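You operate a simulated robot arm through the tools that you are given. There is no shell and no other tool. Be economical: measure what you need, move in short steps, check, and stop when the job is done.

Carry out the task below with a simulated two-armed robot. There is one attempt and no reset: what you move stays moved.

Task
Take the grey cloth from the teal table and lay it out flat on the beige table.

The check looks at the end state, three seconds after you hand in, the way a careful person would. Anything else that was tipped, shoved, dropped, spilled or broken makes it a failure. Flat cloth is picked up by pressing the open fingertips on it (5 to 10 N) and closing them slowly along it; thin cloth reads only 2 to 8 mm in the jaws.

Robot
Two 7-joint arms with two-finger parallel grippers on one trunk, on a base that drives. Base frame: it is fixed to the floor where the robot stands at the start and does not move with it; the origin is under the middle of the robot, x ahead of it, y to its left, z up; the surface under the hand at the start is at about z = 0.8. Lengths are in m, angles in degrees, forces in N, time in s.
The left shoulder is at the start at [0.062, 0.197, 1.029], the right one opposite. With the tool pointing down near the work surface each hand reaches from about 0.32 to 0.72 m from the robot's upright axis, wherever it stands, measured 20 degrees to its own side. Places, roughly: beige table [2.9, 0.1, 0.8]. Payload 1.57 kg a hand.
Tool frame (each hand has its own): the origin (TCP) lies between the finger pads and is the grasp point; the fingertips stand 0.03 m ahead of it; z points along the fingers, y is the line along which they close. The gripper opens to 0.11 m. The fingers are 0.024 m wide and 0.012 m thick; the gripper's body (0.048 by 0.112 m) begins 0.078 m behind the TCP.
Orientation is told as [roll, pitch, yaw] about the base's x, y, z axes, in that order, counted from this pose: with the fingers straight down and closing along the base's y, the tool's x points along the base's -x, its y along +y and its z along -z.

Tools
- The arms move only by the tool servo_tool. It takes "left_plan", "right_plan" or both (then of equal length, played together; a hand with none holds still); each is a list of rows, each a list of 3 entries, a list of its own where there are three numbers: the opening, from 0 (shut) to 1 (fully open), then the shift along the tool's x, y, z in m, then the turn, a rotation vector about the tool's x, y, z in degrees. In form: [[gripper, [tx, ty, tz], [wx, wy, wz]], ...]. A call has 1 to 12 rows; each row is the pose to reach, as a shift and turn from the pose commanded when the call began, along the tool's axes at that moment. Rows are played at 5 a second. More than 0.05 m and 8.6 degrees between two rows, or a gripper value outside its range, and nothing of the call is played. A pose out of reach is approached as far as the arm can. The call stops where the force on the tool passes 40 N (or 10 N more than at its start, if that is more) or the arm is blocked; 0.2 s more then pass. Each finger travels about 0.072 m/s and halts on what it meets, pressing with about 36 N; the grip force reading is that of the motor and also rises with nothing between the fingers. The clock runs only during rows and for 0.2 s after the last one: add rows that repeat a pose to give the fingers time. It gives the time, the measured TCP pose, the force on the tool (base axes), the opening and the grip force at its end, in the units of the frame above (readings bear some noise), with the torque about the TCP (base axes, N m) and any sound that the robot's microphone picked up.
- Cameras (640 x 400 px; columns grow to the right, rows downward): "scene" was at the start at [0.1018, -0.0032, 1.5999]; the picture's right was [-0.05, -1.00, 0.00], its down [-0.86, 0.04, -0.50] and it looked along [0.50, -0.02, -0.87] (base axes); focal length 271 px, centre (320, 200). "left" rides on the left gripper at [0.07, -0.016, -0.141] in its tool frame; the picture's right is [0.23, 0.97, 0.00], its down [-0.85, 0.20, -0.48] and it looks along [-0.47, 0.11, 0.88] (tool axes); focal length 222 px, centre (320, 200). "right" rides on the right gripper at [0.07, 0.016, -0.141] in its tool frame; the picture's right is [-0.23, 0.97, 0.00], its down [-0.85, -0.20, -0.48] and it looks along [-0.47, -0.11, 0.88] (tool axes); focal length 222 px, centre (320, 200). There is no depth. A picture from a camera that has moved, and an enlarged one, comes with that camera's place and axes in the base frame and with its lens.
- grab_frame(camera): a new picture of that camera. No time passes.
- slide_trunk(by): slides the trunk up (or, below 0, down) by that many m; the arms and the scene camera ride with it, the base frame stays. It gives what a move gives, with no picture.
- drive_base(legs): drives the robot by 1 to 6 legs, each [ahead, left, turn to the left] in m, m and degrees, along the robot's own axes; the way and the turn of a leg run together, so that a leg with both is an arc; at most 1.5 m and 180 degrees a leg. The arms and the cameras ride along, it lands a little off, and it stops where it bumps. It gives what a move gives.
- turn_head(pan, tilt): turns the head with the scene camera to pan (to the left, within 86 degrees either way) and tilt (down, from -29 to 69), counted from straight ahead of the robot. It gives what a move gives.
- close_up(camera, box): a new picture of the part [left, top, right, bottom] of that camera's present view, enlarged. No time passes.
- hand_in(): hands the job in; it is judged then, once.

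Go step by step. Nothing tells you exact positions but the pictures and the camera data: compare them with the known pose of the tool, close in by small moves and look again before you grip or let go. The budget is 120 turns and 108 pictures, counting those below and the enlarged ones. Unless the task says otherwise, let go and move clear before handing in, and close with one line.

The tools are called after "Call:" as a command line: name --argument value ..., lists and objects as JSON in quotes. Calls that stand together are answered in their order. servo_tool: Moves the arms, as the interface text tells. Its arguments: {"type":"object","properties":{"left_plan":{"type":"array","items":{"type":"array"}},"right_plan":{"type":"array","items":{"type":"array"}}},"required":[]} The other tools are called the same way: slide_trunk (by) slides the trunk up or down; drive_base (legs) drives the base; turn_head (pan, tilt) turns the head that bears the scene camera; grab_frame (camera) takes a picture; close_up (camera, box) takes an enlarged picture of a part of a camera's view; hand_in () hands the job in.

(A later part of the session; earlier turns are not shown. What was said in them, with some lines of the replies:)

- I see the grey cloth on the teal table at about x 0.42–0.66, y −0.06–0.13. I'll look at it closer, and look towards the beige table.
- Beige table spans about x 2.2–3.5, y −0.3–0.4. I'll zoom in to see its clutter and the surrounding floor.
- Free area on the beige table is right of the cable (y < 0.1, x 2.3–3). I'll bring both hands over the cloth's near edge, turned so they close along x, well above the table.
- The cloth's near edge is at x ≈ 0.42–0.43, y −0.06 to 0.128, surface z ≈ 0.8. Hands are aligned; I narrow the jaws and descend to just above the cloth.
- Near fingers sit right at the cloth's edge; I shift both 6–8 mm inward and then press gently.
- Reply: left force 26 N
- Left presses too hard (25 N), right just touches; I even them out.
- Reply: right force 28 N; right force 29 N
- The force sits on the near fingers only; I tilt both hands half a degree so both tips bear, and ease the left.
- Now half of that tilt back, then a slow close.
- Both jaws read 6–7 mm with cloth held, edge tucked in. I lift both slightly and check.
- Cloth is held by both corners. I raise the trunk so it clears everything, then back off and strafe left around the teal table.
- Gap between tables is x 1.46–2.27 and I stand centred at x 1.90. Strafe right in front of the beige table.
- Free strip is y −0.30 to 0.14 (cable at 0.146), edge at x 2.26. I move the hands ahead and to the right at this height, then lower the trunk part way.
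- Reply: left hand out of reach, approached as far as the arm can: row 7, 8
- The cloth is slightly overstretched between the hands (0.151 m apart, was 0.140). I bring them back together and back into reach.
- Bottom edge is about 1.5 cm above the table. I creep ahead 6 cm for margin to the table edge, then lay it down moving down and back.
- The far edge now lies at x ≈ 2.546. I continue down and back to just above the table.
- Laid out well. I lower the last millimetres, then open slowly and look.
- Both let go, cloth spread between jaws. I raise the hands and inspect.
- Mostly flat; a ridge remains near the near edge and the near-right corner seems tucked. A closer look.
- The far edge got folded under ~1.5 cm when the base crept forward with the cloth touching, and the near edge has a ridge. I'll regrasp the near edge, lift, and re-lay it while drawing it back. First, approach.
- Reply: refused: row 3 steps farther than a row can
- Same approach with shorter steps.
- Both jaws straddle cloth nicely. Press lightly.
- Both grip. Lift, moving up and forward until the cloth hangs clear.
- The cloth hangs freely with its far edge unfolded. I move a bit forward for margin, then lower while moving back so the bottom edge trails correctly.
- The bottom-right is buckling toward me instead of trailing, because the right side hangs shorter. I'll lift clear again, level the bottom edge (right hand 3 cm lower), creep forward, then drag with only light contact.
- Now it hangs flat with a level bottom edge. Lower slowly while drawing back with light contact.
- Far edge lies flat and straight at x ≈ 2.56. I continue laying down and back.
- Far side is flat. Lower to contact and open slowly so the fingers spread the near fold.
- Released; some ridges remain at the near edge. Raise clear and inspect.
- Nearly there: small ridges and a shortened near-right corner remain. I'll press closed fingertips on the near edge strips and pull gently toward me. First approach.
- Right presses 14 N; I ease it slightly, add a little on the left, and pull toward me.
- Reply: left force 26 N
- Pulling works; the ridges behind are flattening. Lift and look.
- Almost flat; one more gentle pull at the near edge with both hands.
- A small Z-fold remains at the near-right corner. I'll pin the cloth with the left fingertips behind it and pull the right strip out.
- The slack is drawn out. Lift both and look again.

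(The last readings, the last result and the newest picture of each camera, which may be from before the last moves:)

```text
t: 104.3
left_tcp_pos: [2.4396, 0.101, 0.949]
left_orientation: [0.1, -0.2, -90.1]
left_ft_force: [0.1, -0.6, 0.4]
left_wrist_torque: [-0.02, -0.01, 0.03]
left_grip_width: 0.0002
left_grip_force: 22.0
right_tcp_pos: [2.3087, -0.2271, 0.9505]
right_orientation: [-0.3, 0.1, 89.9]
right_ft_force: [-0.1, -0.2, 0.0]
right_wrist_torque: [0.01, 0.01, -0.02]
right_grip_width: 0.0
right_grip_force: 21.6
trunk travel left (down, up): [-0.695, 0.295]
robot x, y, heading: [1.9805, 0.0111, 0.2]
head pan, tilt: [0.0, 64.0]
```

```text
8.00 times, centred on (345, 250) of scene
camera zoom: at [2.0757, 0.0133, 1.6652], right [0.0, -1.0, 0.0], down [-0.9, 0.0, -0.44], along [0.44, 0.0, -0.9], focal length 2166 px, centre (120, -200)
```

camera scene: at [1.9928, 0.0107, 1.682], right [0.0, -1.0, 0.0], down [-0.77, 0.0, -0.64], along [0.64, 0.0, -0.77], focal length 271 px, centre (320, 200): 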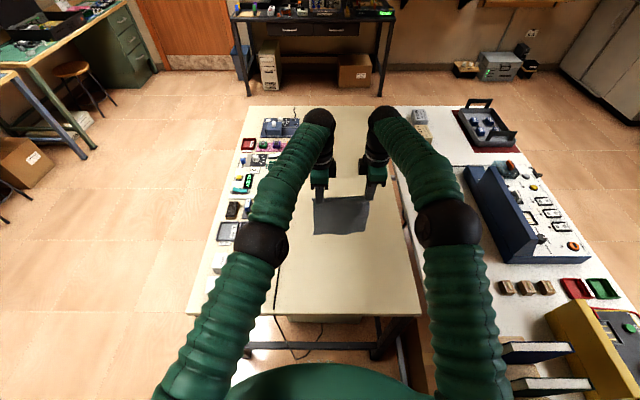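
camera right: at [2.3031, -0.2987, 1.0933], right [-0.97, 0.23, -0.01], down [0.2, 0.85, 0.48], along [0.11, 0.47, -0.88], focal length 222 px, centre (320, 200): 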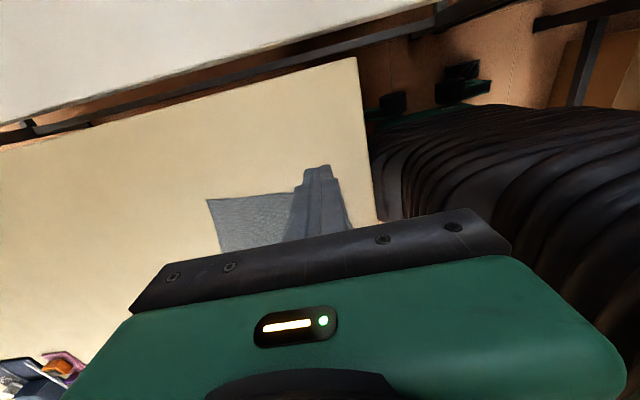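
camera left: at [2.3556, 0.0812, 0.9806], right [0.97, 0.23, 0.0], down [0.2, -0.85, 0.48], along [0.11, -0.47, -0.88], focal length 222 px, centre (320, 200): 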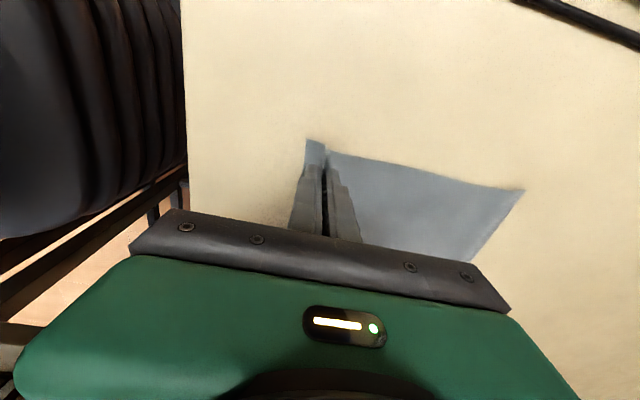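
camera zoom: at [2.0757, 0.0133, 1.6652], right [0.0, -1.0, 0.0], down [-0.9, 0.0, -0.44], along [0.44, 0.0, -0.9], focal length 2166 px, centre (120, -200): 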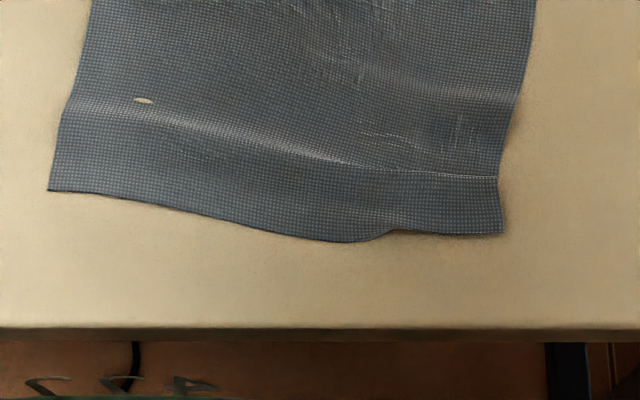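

Left side is full length; the right-near corner still hides ~1.5 cm in a Z-fold, since my finger pressed on the fold itself. I'll press nearer the edge this time and pull again with the left pinning closer.

Call:
servo_tool --left_plan '[[0, [-0.035, -0.007, 0], [0, 0, 0]], [0, [-0.07, -0.014, 0], [0, 0, 0]], [0, [-0.1, -0.02, 0], [0, 0, 0]], [0, [-0.135, -0.026, 0], [0, 0, 0]], [0, [-0.161, -0.03, 0.01], [0, 0, 0]], [0, [-0.161, -0.03, 0.04], [0, 0, 0]], [0, [-0.161, -0.03, 0.075], [0, 0, 0]], [0, [-0.161, -0.03, 0.105], [0, 0, 0]], [0, [-0.161, -0.03, 0.117], [0, 0, 0]], [0, [-0.161, -0.03, 0.119], [0, 0, 0]], [0, [-0.161, -0.03, 0.1197], [0, 0, 0]], [0, [-0.161, -0.03, 0.1197], [0, 0, 0]]]' --right_plan '[[0, [0, 0, 0], [0, 0, 0]], [0, [0, 0, 0], [0, 0, 0]], [0, [0, 0, 0], [0, 0, 0]], [0, [-0.02, 0, 0], [0, 0, 0]], [0, [-0.05, 0, 0.01], [0, 0, 0]], [0, [-0.08, 0, 0.03], [0, 0, 0]], [0, [-0.098, 0, 0.06], [0, 0, 0]], [0, [-0.098, 0, 0.095], [0, 0, 0]], [0, [-0.098, 0, 0.112], [0, 0, 0]], [0, [-0.098, 0, 0.118], [0, 0, 0]], [0, [-0.098, 0, 0.1197], [0, 0, 0]], [0, [-0.098, 0, 0.1197], [0, 0, 0]]]'

Call:
close_up --camera "right" --box '[220, 110, 440, 235]'

```text
t: 106.9
left_tcp_pos: [2.412, -0.0623, 0.8318]
left_orientation: [0.3, -0.1, -89.9]
left_ft_force: [2.3, 0.8, 12.2]
left_wrist_torque: [0.03, -0.03, 0.0]
left_grip_width: 0.0001
left_grip_force: 21.1
right_tcp_pos: [2.3096, -0.1282, 0.8317]
right_orientation: [-0.4, -0.2, 89.9]
right_ft_force: [-0.3, -1.2, 6.5]
right_wrist_torque: [-0.03, -0.05, 0.0]
right_grip_width: 0.0001
right_grip_force: 21.4
trunk travel left (down, up): [-0.695, 0.295]
robot x, y, heading: [1.9791, 0.0119, 0.1]
head pan, tilt: [0.0, 64.0]
```

```text
2.91 times, centred on (330, 172) of right
camera zoom: at [2.2919, -0.1999, 0.9732], right [-0.97, 0.23, -0.01], down [0.2, 0.85, 0.48], along [0.12, 0.47, -0.88], focal length 646 px, centre (291, 280)
```

zoom: 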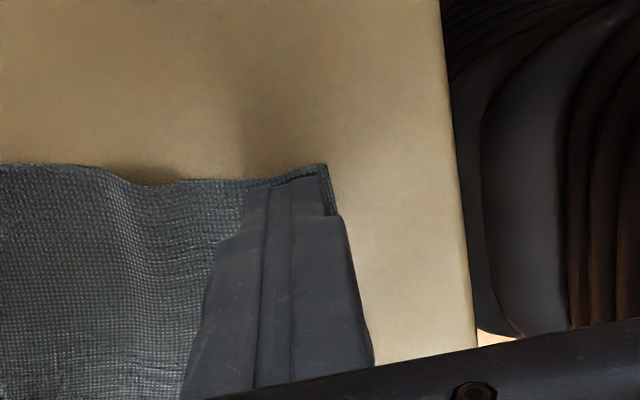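

Call:
servo_tool --left_plan '[[0, [0, 0, 0], [0, 0, 0]], [0, [0, 0, 0], [0, 0, 0]], [0, [0, 0, 0], [0, 0, 0]], [0, [0, 0, 0], [0, 0, 0]], [0, [0, 0, 0], [0, 0, 0]], [0, [0, 0, 0], [0, 0, 0]], [0, [0, 0, 0], [0, 0, 0]], [0, [0, 0, 0], [0, 0, 0]], [0, [0, 0, 0], [0, 0, 0]]]' --right_plan '[[0, [0, 0.002, 0.0001], [0, 0, 0]], [0, [0, 0.004, 0.0001], [0, 0, 0]], [0, [0, 0.006, 0.0001], [0, 0, 0]], [0, [0, 0.008, 0.0001], [0, 0, 0]], [0, [0, 0.01, 0.0001], [0, 0, 0]], [0, [0, 0.012, 0.0001], [0, 0, 0]], [0, [0, 0.014, 0.0001], [0, 0, 0]], [0, [0, 0.016, 0.0001], [0, 0, 0]], [0, [0, 0.016, 0.0001], [0, 0, 0]]]'

Call:
servo_tool --left_plan '[[0, [0, 0, -0.02], [0, 0, 0]], [0, [0, 0, -0.06], [0, 0, 0]], [0, [0.03, 0, -0.09], [0, 0, 0]], [0, [0.07, 0, -0.11], [0, 0, 0]], [0, [0.11, 0, -0.12], [0, 0, 0]], [0, [0.15, 0, -0.12], [0, 0, 0]]]' --right_plan '[[0, [0, 0, -0.02], [0, 0, 0]], [0, [0, 0, -0.06], [0, 0, 0]], [0, [0.03, 0, -0.09], [0, 0, 0]], [0, [0.07, 0, -0.11], [0, 0, 0]], [0, [0.1, 0, -0.12], [0, 0, 0]], [0, [0.1, 0, -0.12], [0, 0, 0]]]'

Call:
close_up --camera "scene" --box '[300, 175, 400, 265]'

Call:
close_up --camera "scene" --box '[305, 225, 385, 275]'

```text
t: 108.9
left_tcp_pos: [2.4113, -0.0618, 0.8317]
left_orientation: [0.4, 0.0, -90.0]
left_ft_force: [2.7, -2.6, 23.9]
left_wrist_torque: [-0.05, 0.02, 0.0]
left_grip_width: 0.0001
left_grip_force: 21.0
right_tcp_pos: [2.2933, -0.1282, 0.8318]
right_orientation: [-0.4, -0.2, 89.9]
right_ft_force: [2.3, 0.4, 8.2]
right_wrist_torque: [0.05, -0.11, -0.04]
right_grip_width: 0.0001
right_grip_force: 21.0
trunk travel left (down, up): [-0.695, 0.295]
robot x, y, heading: [1.9803, 0.0117, -0.2]
head pan, tilt: [0.0, 64.0]
```

```text
t: 110.3
left_tcp_pos: [2.4107, 0.09, 0.951]
left_orientation: [0.1, -0.1, -90.1]
left_ft_force: [0.7, -1.0, 0.1]
left_wrist_torque: [-0.02, 0.03, -0.01]
left_grip_width: 0.0001
left_grip_force: 21.2
right_tcp_pos: [2.2932, -0.2268, 0.951]
right_orientation: [-0.3, 0.0, 90.0]
right_ft_force: [-0.5, -0.9, -0.4]
right_wrist_torque: [0.0, -0.03, 0.02]
right_grip_width: 0.0002
right_grip_force: 21.3
trunk travel left (down, up): [-0.695, 0.295]
robot x, y, heading: [1.9751, 0.0123, 0.0]
head pan, tilt: [0.0, 64.0]
```

```text
4.44 times, centred on (350, 220) of scene
camera zoom: at [2.0754, 0.0135, 1.6652], right [0.0, -1.0, 0.0], down [-0.9, 0.0, -0.44], along [0.44, 0.0, -0.9], focal length 1203 px, centre (187, 111)
```

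zoom: 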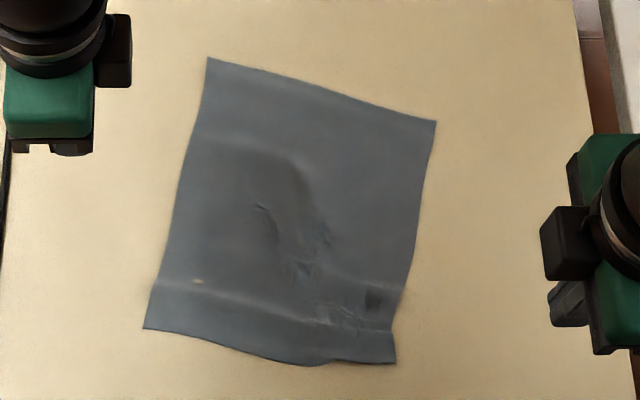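

```text
8.00 times, centred on (345, 250) of scene
camera zoom: at [2.0754, 0.0135, 1.6652], right [0.0, -1.0, 0.0], down [-0.9, 0.0, -0.44], along [0.44, 0.0, -0.9], focal length 2166 px, centre (120, -200)
```

zoom: 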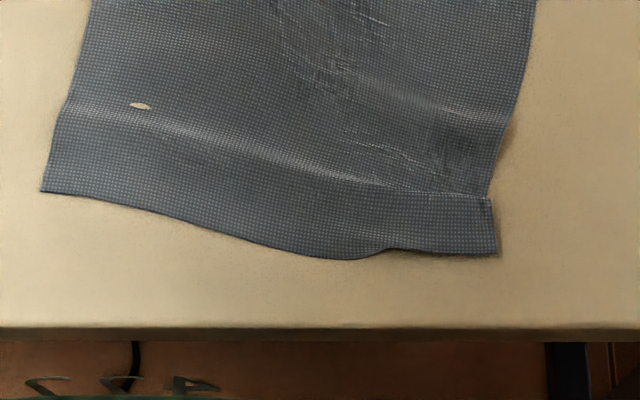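

The Z-fold is stubborn; better to pinch the corner strip itself (jaws closing along y), lift it a few cm, pull it out and lay it back. I turn the right hand.

Call:
servo_tool --right_plan '[[0.27, [0, 0, 0], [0, 0, 8.2]], [0.27, [-0.01, 0, 0], [0, 0, 16.4]], [0.27, [-0.02, -0.002, 0], [0, 0, 24.6]], [0.27, [-0.035, -0.004, 0], [0, 0, 32.8]], [0.27, [-0.05, -0.006, 0], [0, 0, 41]], [0.27, [-0.065, -0.008, 0], [0, 0, 49.2]], [0.27, [-0.08, -0.01, 0], [0, 0, 57.4]], [0.27, [-0.095, -0.012, 0.01], [0, 0, 65.6]], [0.27, [-0.11, -0.013, 0.03], [0, 0, 73.8]], [0.27, [-0.119, -0.013, 0.05], [0, 0, 82]], [0.27, [-0.119, -0.013, 0.08], [0, 0, 90]], [0.27, [-0.119, -0.013, 0.08], [0, 0, 90]]]'

Call:
grab_frame --camera "right"

```text
t: 112.9
left_tcp_pos: [2.4099, 0.0873, 0.9519]
left_orientation: [0.3, 0.0, -90.0]
left_ft_force: [-0.2, -1.0, 0.2]
left_wrist_torque: [0.03, 0.02, -0.02]
left_grip_width: 0.0001
left_grip_force: 21.1
right_tcp_pos: [2.3075, -0.11, 0.8694]
right_orientation: [0.1, -0.2, -0.2]
right_ft_force: [-0.3, -0.1, 0.0]
right_wrist_torque: [0.0, -0.05, 0.01]
right_grip_width: 0.03
right_grip_force: 0.1
trunk travel left (down, up): [-0.695, 0.295]
robot x, y, heading: [1.9757, 0.0101, 0.1]
head pan, tilt: [0.0, 64.0]
```

```text
24 pictures are left
camera right: at [2.2356, -0.0944, 1.0123], right [0.23, 0.97, 0.0], down [0.85, -0.2, 0.48], along [0.47, -0.11, -0.88], focal length 222 px, centre (320, 200)
```

right: 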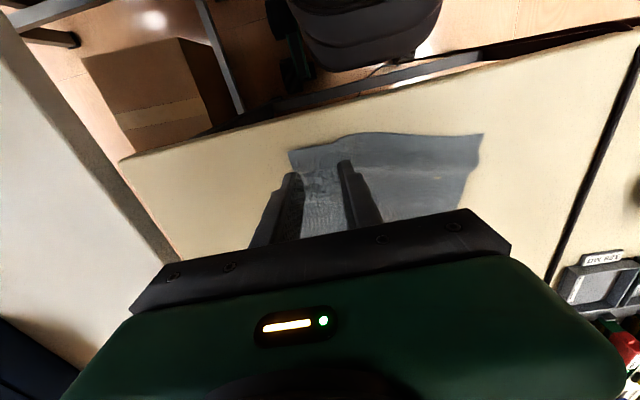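

Call:
close_up --camera "right" --box '[250, 110, 410, 210]'

```text
4.00 times, centred on (330, 160) of right
camera zoom: at [2.2356, -0.0944, 1.0123], right [0.23, 0.97, 0.0], down [0.85, -0.2, 0.48], along [0.47, -0.11, -0.88], focal length 888 px, centre (280, 360)
```

zoom: 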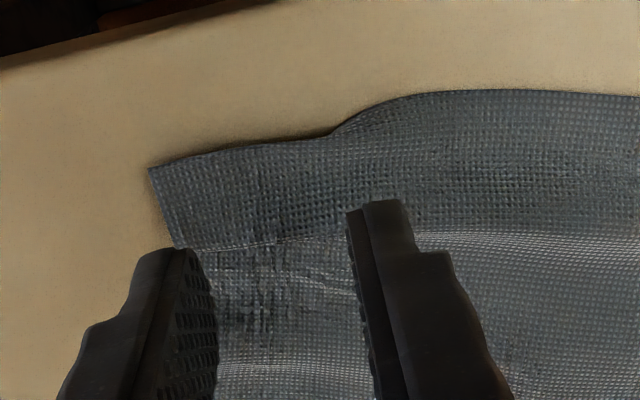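

The corner strip is clear: edge x ≈ 2.29, fold line x ≈ 2.311. I centre on it and press.

Call:
servo_tool --right_plan '[[0.27, [0.0055, 0, 0.01], [0, 0, 0]], [0.27, [0.0055, 0, 0.025], [0, 0, 0]], [0.27, [0.0055, 0, 0.035], [0, 0, 0]], [0.27, [0.0055, 0, 0.0378], [0, 0, 0]], [0.27, [0.0055, 0, 0.0388], [0, 0, 0]], [0.27, [0.0055, 0, 0.0388], [0, 0, 0]]]'

```text
t: 114.3
left_tcp_pos: [2.4102, 0.0896, 0.9514]
left_orientation: [0.2, 0.0, -89.8]
left_ft_force: [-0.2, -0.4, 0.2]
left_wrist_torque: [0.0, -0.05, 0.0]
left_grip_width: 0.0002
left_grip_force: 21.2
right_tcp_pos: [2.3011, -0.109, 0.832]
right_orientation: [0.0, -0.4, -0.1]
right_ft_force: [-0.7, -0.5, 0.6]
right_wrist_torque: [0.02, 0.01, 0.02]
right_grip_width: 0.0296
right_grip_force: 0.1
trunk travel left (down, up): [-0.695, 0.295]
robot x, y, heading: [1.9788, 0.009, -0.3]
head pan, tilt: [0.0, 64.0]
```

Call:
servo_tool --right_plan '[[0.27, [0, 0, 0.0006], [0, 0, 0]], [0.27, [0, 0, 0.001], [0, 0, 0]], [0.27, [0, 0, 0.001], [0, 0, 0]]]'

```text
t: 115.1
left_tcp_pos: [2.4104, 0.0886, 0.9523]
left_orientation: [0.2, -0.2, -89.9]
left_ft_force: [-0.1, 0.5, 0.4]
left_wrist_torque: [-0.02, -0.03, 0.04]
left_grip_width: 0.0
left_grip_force: 21.4
right_tcp_pos: [2.3024, -0.1092, 0.8316]
right_orientation: [0.0, -0.3, -0.2]
right_ft_force: [-0.1, -0.5, 9.5]
right_wrist_torque: [-0.22, -0.05, -0.02]
right_grip_width: 0.0299
right_grip_force: 0.3
trunk travel left (down, up): [-0.695, 0.295]
robot x, y, heading: [1.9752, 0.0138, -0.1]
head pan, tilt: [0.0, 64.0]
```

Call:
servo_tool --right_plan '[[0.27, [0, 0, 0.0002], [0.3, 0, 0]], [0.22, [0, 0, 0.0002], [0.3, 0, 0]], [0.18, [0, 0, 0.0002], [0.3, 0, 0]], [0.14, [0, 0, 0.0002], [0.3, 0, 0]], [0.1, [0, 0, 0.0002], [0.3, 0, 0]], [0.06, [0, 0, 0.0002], [0.3, 0, 0]], [0.03, [0, 0, 0.0002], [0.3, 0, 0]], [0, [0, 0, 0.0002], [0.3, 0, 0]], [0, [0, 0, 0.0002], [0.3, 0, 0]], [0, [0, 0, 0.0002], [0.3, 0, 0]]]'

Call:
close_up --camera "right" --box '[250, 110, 410, 210]'

```text
t: 117.3
left_tcp_pos: [2.4081, 0.089, 0.9515]
left_orientation: [0.2, -0.1, -89.8]
left_ft_force: [-0.3, -0.2, 0.1]
left_wrist_torque: [-0.01, 0.0, -0.01]
left_grip_width: 0.0
left_grip_force: 21.4
right_tcp_pos: [2.3016, -0.1104, 0.8327]
right_orientation: [-0.3, -0.3, -0.1]
right_ft_force: [0.3, -3.0, 15.0]
right_wrist_torque: [-0.17, -0.02, -0.06]
right_grip_width: 0.0025
right_grip_force: 24.0
trunk travel left (down, up): [-0.695, 0.295]
robot x, y, heading: [1.9758, 0.0096, 0.0]
head pan, tilt: [0.0, 64.0]
```

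```text
4.00 times, centred on (330, 160) of right
camera zoom: at [2.2303, -0.0935, 0.9728], right [0.23, 0.97, 0.0], down [0.85, -0.2, 0.48], along [0.47, -0.11, -0.87], focal length 888 px, centre (280, 360)
```

zoom: 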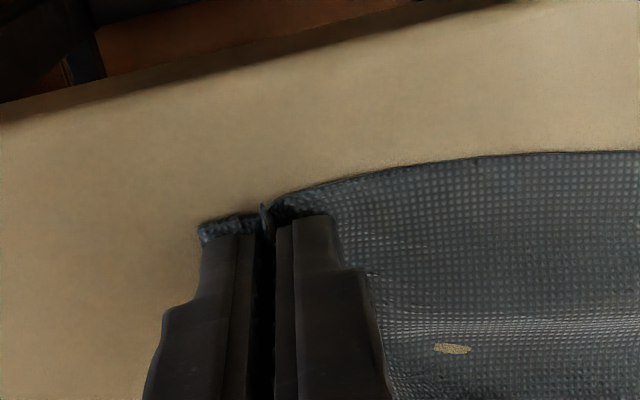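

Corner strip gripped. Lift it 5 cm to let the fold open, and check.

Call:
servo_tool --right_plan '[[0, [0, 0, -0.015], [0, 0, 0]], [0, [0, 0, -0.03], [0, 0, 0]], [0, [0, 0, -0.045], [0, 0, 0]], [0, [0, 0, -0.055], [0, 0, 0]], [0, [0, 0, -0.055], [0, 0, 0]]]'

Call:
close_up --camera "scene" --box '[300, 175, 400, 265]'

Call:
close_up --camera "right" --box '[230, 110, 430, 230]'

```text
t: 118.5
left_tcp_pos: [2.4108, 0.0886, 0.9525]
left_orientation: [0.2, 0.0, -89.8]
left_ft_force: [0.2, 0.9, 1.1]
left_wrist_torque: [-0.01, 0.03, -0.02]
left_grip_width: 0.0
left_grip_force: 21.4
right_tcp_pos: [2.301, -0.1087, 0.8868]
right_orientation: [-0.2, -0.3, 0.0]
right_ft_force: [-0.2, 0.4, -0.3]
right_wrist_torque: [0.0, -0.03, 0.0]
right_grip_width: 0.0025
right_grip_force: 24.2
trunk travel left (down, up): [-0.695, 0.295]
robot x, y, heading: [1.9805, 0.01, -0.2]
head pan, tilt: [0.0, 64.0]
```

```text
4.44 times, centred on (350, 220) of scene
camera zoom: at [2.0754, 0.0118, 1.6652], right [0.0, -1.0, 0.0], down [-0.9, 0.0, -0.44], along [0.44, 0.0, -0.9], focal length 1203 px, centre (187, 111)
```

zoom: 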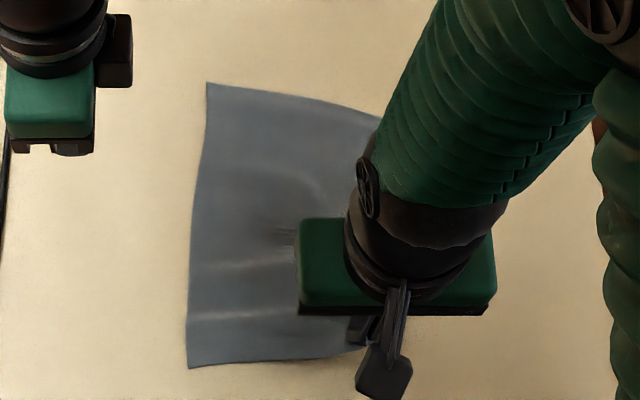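

```text
3.20 times, centred on (330, 170) of right
camera zoom: at [2.2305, -0.0929, 1.0276], right [0.23, 0.97, 0.0], down [0.85, -0.2, 0.48], along [0.47, -0.11, -0.88], focal length 711 px, centre (288, 296)
```

zoom: 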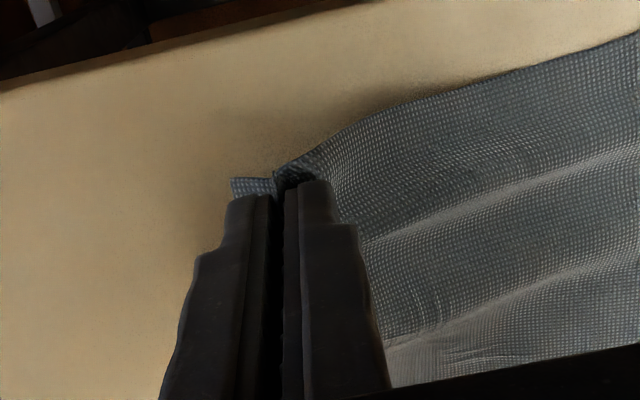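

The fold opened and the cloth straightened. I lower the corner, moving slightly back and outward, then release slowly.

Call:
servo_tool --right_plan '[[0, [0.006, -0.004, 0.01], [0, 0, 0]], [0, [0.01, -0.008, 0.025], [0, 0, 0]], [0, [0.012, -0.011, 0.04], [0, 0, 0]], [0, [0.012, -0.012, 0.053], [0, 0, 0]], [0, [0.012, -0.012, 0.053], [0, 0, 0]], [0.05, [0.012, -0.012, 0.053], [0, 0, 0]], [0.1, [0.012, -0.012, 0.053], [0, 0, 0]], [0.16, [0.012, -0.012, 0.053], [0, 0, 0]], [0.22, [0.012, -0.012, 0.053], [0, 0, 0]], [0.28, [0.012, -0.012, 0.053], [0, 0, 0]], [0.34, [0.012, -0.012, 0.053], [0, 0, 0]], [0.34, [0.012, -0.012, 0.053], [0, 0, 0]]]'

Call:
close_up --camera "right" --box '[230, 110, 430, 230]'

```text
t: 121.1
left_tcp_pos: [2.4114, 0.0898, 0.9512]
left_orientation: [0.2, 0.0, -89.9]
left_ft_force: [0.4, 0.1, -0.5]
left_wrist_torque: [-0.02, 0.0, 0.02]
left_grip_width: 0.0
left_grip_force: 21.2
right_tcp_pos: [2.2896, -0.1219, 0.8331]
right_orientation: [-0.2, -0.4, -0.2]
right_ft_force: [0.3, 0.1, 0.2]
right_wrist_torque: [0.04, 0.01, 0.0]
right_grip_width: 0.0375
right_grip_force: 0.0
trunk travel left (down, up): [-0.695, 0.295]
robot x, y, heading: [1.98, 0.0063, 0.3]
head pan, tilt: [0.0, 64.0]
```

```text
3.20 times, centred on (330, 170) of right
camera zoom: at [2.2185, -0.1054, 0.9745], right [0.23, 0.97, 0.0], down [0.85, -0.2, 0.48], along [0.47, -0.11, -0.88], focal length 711 px, centre (288, 296)
```

zoom: 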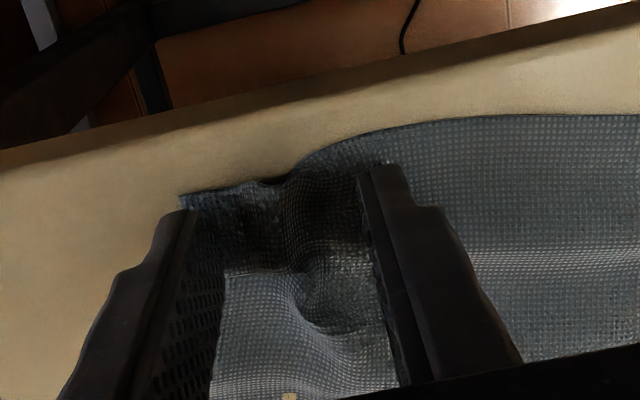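

Released. I raise the right hand, move it aside, and look.

Call:
servo_tool --right_plan '[[0.34, [0, 0, -0.02], [0, 0, 0]], [0.34, [0, 0, -0.06], [0, 0, 0]], [0.34, [0, -0.03, -0.09], [0, 0, 0]], [0.34, [0, -0.06, -0.12], [0, 0, 0]], [0.34, [0, -0.09, -0.13], [0, 0, 0]], [0.34, [0, -0.12, -0.13], [0, 0, 0]]]'

Call:
close_up --camera "scene" --box '[300, 175, 400, 265]'

Call:
close_up --camera "scene" --box '[325, 230, 385, 270]'

```text
t: 122.5
left_tcp_pos: [2.4107, 0.0876, 0.9522]
left_orientation: [0.1, 0.0, -90.0]
left_ft_force: [0.0, 0.1, 0.9]
left_wrist_torque: [-0.01, -0.02, 0.0]
left_grip_width: 0.0001
left_grip_force: 21.5
right_tcp_pos: [2.2887, -0.243, 0.9632]
right_orientation: [-0.2, -0.2, -0.1]
right_ft_force: [0.4, 0.2, 1.0]
right_wrist_torque: [0.01, -0.01, 0.01]
right_grip_width: 0.0374
right_grip_force: 0.1
trunk travel left (down, up): [-0.695, 0.295]
robot x, y, heading: [1.9768, 0.0122, -0.2]
head pan, tilt: [0.0, 64.0]
```

```text
4.44 times, centred on (350, 220) of scene
camera zoom: at [2.0758, 0.0098, 1.6651], right [0.0, -1.0, 0.0], down [-0.9, 0.0, -0.44], along [0.44, 0.0, -0.9], focal length 1203 px, centre (187, 111)
```

zoom: 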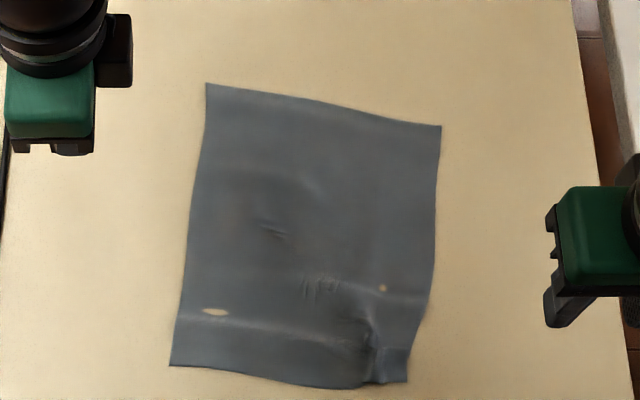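

```text
10.00 times, centred on (355, 250) of scene
camera zoom: at [2.0758, 0.0098, 1.6651], right [0.0, -1.0, 0.0], down [-0.9, 0.0, -0.44], along [0.44, 0.0, -0.9], focal length 2708 px, centre (-30, -300)
```

zoom: 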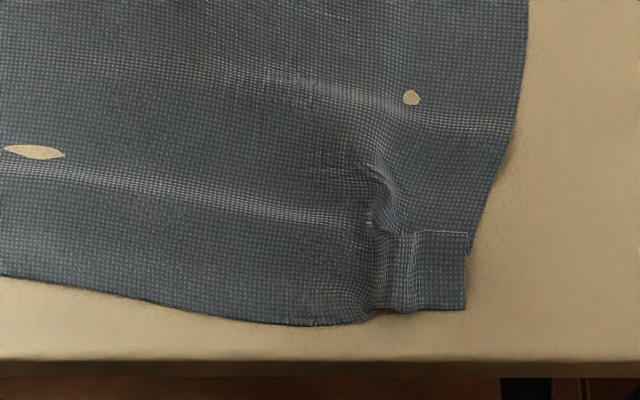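

Better. Only the outermost corner strip is still tucked slightly. Pin with the left, press the right fingertips on that strip and pull it outward diagonally.

Call:
servo_tool --left_plan '[[0, [-0.035, -0.005, 0], [0, 0, 0]], [0, [-0.07, -0.011, 0], [0, 0, 0]], [0, [-0.1, -0.011, 0], [0, 0, 0]], [0, [-0.135, -0.011, 0], [0, 0, 0]], [0, [-0.158, -0.011, 0.01], [0, 0, 0]], [0, [-0.158, -0.011, 0.04], [0, 0, 0]], [0, [-0.158, -0.011, 0.075], [0, 0, 0]], [0, [-0.158, -0.011, 0.105], [0, 0, 0]], [0, [-0.158, -0.011, 0.116], [0, 0, 0]], [0, [-0.158, -0.011, 0.118], [0, 0, 0]], [0, [-0.158, -0.011, 0.1193], [0, 0, 0]], [0, [-0.158, -0.011, 0.1193], [0, 0, 0]]]' --right_plan '[[0, [0, 0, 0], [0, 0, 0]], [0, [0, 0, 0], [0, 0, 0]], [0, [-0.005, 0.02, 0], [0, 0, 0]], [0, [-0.005, 0.05, 0], [0, 0, 0]], [0, [-0.005, 0.08, 0.01], [0, 0, 0]], [0, [-0.005, 0.103, 0.04], [0, 0, 0]], [0, [-0.005, 0.103, 0.075], [0, 0, 0]], [0, [-0.005, 0.103, 0.105], [0, 0, 0]], [0, [-0.005, 0.103, 0.125], [0, 0, 0]], [0, [-0.005, 0.103, 0.13], [0, 0, 0]], [0, [-0.005, 0.103, 0.1315], [0, 0, 0]], [0, [-0.005, 0.103, 0.1315], [0, 0, 0]]]'

Call:
close_up --camera "right" --box '[230, 110, 430, 230]'

```text
t: 125.1
left_tcp_pos: [2.4012, -0.0708, 0.8311]
left_orientation: [0.1, 0.0, -89.9]
left_ft_force: [0.1, 0.5, 0.9]
left_wrist_torque: [-0.02, 0.0, -0.01]
left_grip_width: 0.0003
left_grip_force: 21.0
right_tcp_pos: [2.2934, -0.1392, 0.8312]
right_orientation: [-0.2, -0.3, -0.2]
right_ft_force: [0.3, -0.1, 2.4]
right_wrist_torque: [0.01, -0.05, 0.0]
right_grip_width: 0.0002
right_grip_force: 21.3
trunk travel left (down, up): [-0.695, 0.295]
robot x, y, heading: [1.9815, 0.0145, 0.4]
head pan, tilt: [0.0, 64.0]
```

```text
3.20 times, centred on (330, 170) of right
camera zoom: at [2.2236, -0.1234, 0.9731], right [0.23, 0.97, 0.0], down [0.85, -0.2, 0.48], along [0.47, -0.11, -0.88], focal length 711 px, centre (288, 296)
```

zoom: 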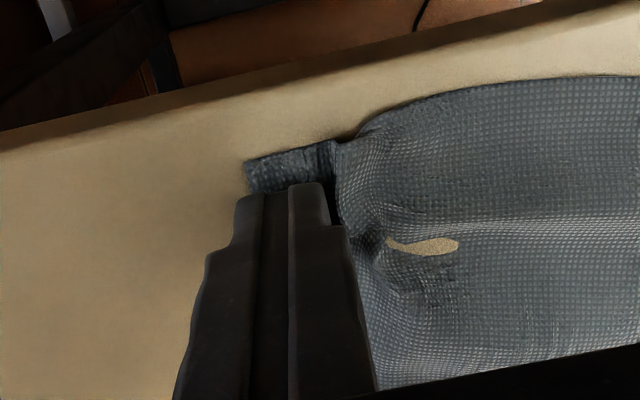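

Call:
servo_tool --left_plan '[[0, [0, 0, 0.0007], [0, 0, 0]], [0, [0, 0, 0.0009], [0, 0, 0]], [0, [0, 0, 0.0009], [0, 0, 0]], [0, [0, 0, 0.0009], [0, 0, 0]], [0, [0, 0, 0.0009], [0, 0, 0]], [0, [0, 0, 0.0009], [0, 0, 0]], [0, [0, 0, 0.0009], [0, 0, 0]], [0, [0, 0, 0.0009], [0, 0, 0]], [0, [0, 0, 0.0009], [0, 0, 0]], [0, [0, 0, 0.0009], [0, 0, 0]]]' --right_plan '[[0, [0, 0, -0.003], [0, 0, 0]], [0, [0.006, 0, -0.003], [0, 0, 0]], [0, [0.006, 0, 0.0003], [0, 0, 0]], [0, [0.006, 0, 0.0005], [0, 0, 0]], [0, [0.008, -0.002, 0.0005], [0, 0, 0]], [0, [0.01, -0.004, 0.0005], [0, 0, 0]], [0, [0.012, -0.006, 0.0005], [0, 0, 0]], [0, [0.014, -0.008, 0.0005], [0, 0, 0]], [0, [0.016, -0.01, 0.0005], [0, 0, 0]], [0, [0.018, -0.011, 0.0005], [0, 0, 0]]]'

Call:
servo_tool --left_plan '[[0, [0, 0, -0.02], [0, 0, 0]], [0, [0, 0, -0.06], [0, 0, 0]], [0, [0.03, 0, -0.09], [0, 0, 0]], [0, [0.07, 0, -0.11], [0, 0, 0]], [0, [0.11, 0, -0.12], [0, 0, 0]], [0, [0.15, 0, -0.12], [0, 0, 0]]]' --right_plan '[[0, [0, 0, -0.02], [0, 0, 0]], [0, [0, 0, -0.06], [0, 0, 0]], [0, [0, -0.03, -0.09], [0, 0, 0]], [0, [0, -0.06, -0.11], [0, 0, 0]], [0, [0, -0.09, -0.12], [0, 0, 0]], [0, [0, -0.1, -0.12], [0, 0, 0]]]'

Call:
close_up --camera "scene" --box '[300, 185, 400, 275]'

Call:
close_up --camera "scene" --box '[325, 235, 385, 275]'

```text
t: 127.3
left_tcp_pos: [2.4008, -0.0699, 0.8318]
left_orientation: [0.1, 0.0, -89.9]
left_ft_force: [1.5, -2.0, 11.6]
left_wrist_torque: [-0.03, 0.05, -0.02]
left_grip_width: 0.0003
left_grip_force: 21.4
right_tcp_pos: [2.2761, -0.1505, 0.831]
right_orientation: [-0.2, -0.5, -0.1]
right_ft_force: [3.3, 2.9, 10.7]
right_wrist_torque: [0.04, -0.1, -0.01]
right_grip_width: 0.0
right_grip_force: 21.5
trunk travel left (down, up): [-0.695, 0.295]
robot x, y, heading: [1.9769, 0.0114, -0.1]
head pan, tilt: [0.0, 64.0]
```

```text
t: 128.7
left_tcp_pos: [2.4005, 0.082, 0.951]
left_orientation: [0.1, -0.2, -90.0]
left_ft_force: [-0.3, -0.1, -0.3]
left_wrist_torque: [0.01, 0.01, -0.01]
left_grip_width: 0.0
left_grip_force: 21.5
right_tcp_pos: [2.2773, -0.2508, 0.9511]
right_orientation: [-0.2, -0.2, -0.2]
right_ft_force: [0.2, 0.3, 0.9]
right_wrist_torque: [-0.03, 0.02, 0.02]
right_grip_width: 0.0
right_grip_force: 21.1
right hand out of reach, approached as far as the arm can: row 3, 4, 5
trunk travel left (down, up): [-0.695, 0.295]
robot x, y, heading: [1.9791, 0.013, 0.1]
head pan, tilt: [0.0, 64.0]
```

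```text
4.44 times, centred on (350, 230) of scene
camera zoom: at [2.0752, 0.0125, 1.6652], right [0.0, -1.0, 0.0], down [-0.9, 0.0, -0.44], along [0.44, 0.0, -0.9], focal length 1203 px, centre (187, 67)
```

zoom: 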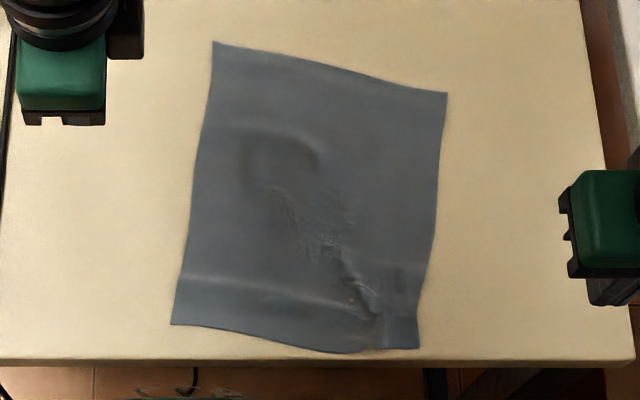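

```text
10.00 times, centred on (355, 255) of scene
camera zoom: at [2.0752, 0.0125, 1.6652], right [0.0, -1.0, 0.0], down [-0.9, 0.0, -0.44], along [0.44, 0.0, -0.9], focal length 2708 px, centre (-30, -350)
```

zoom: 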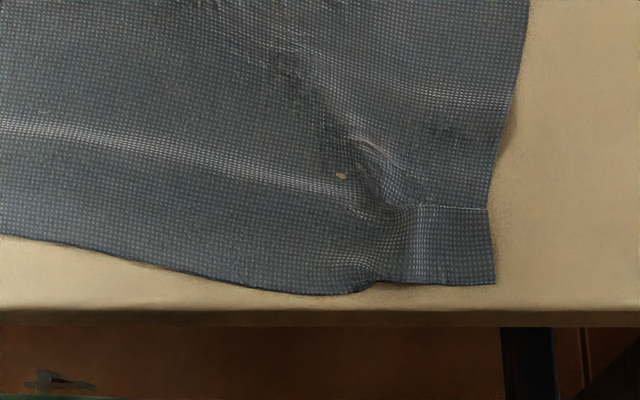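

The cloth lies flat on the beige table with all four corners out and only slight waves. I raise the trunk to clear and check the surroundings.

Call:
slide_trunk --by 0.15

Call:
turn_head --pan 0 --tilt 55

Call:
grab_frame --camera "scene"

```text
t: 130.5
left_tcp_pos: [2.4013, 0.0808, 1.0997]
left_orientation: [0.2, 0.0, -89.9]
left_ft_force: [-0.5, 0.5, -0.2]
left_wrist_torque: [0.02, 0.04, 0.03]
left_grip_width: 0.0
left_grip_force: 21.4
right_tcp_pos: [2.2772, -0.25, 1.1009]
right_orientation: [-0.1, -0.1, -0.1]
right_ft_force: [0.5, 0.1, 0.4]
right_wrist_torque: [0.0, 0.03, 0.0]
right_grip_width: 0.0004
right_grip_force: 21.6
trunk travel left (down, up): [-0.845, 0.145]
robot x, y, heading: [1.9802, 0.0128, 0.3]
head pan, tilt: [0.0, 64.0]
```

```text
t: 131.2
left_tcp_pos: [2.4002, 0.0811, 1.1009]
left_orientation: [0.2, 0.0, -89.9]
left_ft_force: [-0.4, 0.3, 0.6]
left_wrist_torque: [0.0, 0.01, 0.0]
left_grip_width: 0.0
left_grip_force: 21.5
right_tcp_pos: [2.2779, -0.2524, 1.1]
right_orientation: [-0.3, -0.2, -0.1]
right_ft_force: [0.3, -0.9, -0.1]
right_wrist_torque: [0.02, 0.01, -0.02]
right_grip_width: 0.0
right_grip_force: 21.2
trunk travel left (down, up): [-0.845, 0.145]
robot x, y, heading: [1.9777, 0.0146, -0.2]
head pan, tilt: [0.0, 55.0]
```

```text
13 pictures are left
camera scene: at [2.0855, 0.0105, 1.8257], right [0.0, -1.0, 0.0], down [-0.82, 0.0, -0.57], along [0.57, 0.0, -0.82], focal length 271 px, centre (320, 200)
```

scene: 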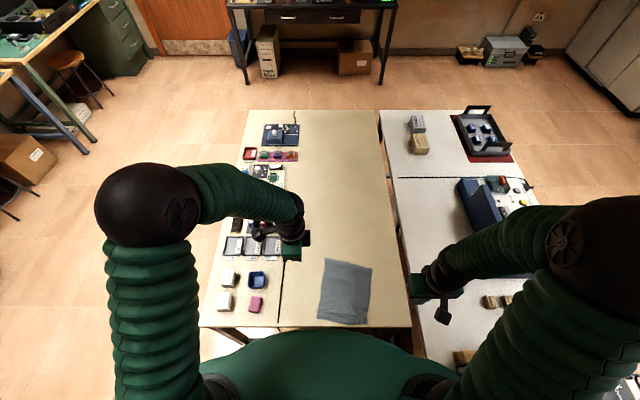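

Everything else is undisturbed, and the cloth lies spread out on the beige table with both hands clear. Handing in.

Call:
hand_in

```text
The job is handed in.
```

The grey cloth is spread out on the beige table with all four corners out. There are slight waves, a small tuck left at the near-right corner, and the near edge lies about 1 cm from the table edge. I saw nothing else disturbed on the beige table, and both hands are clear.
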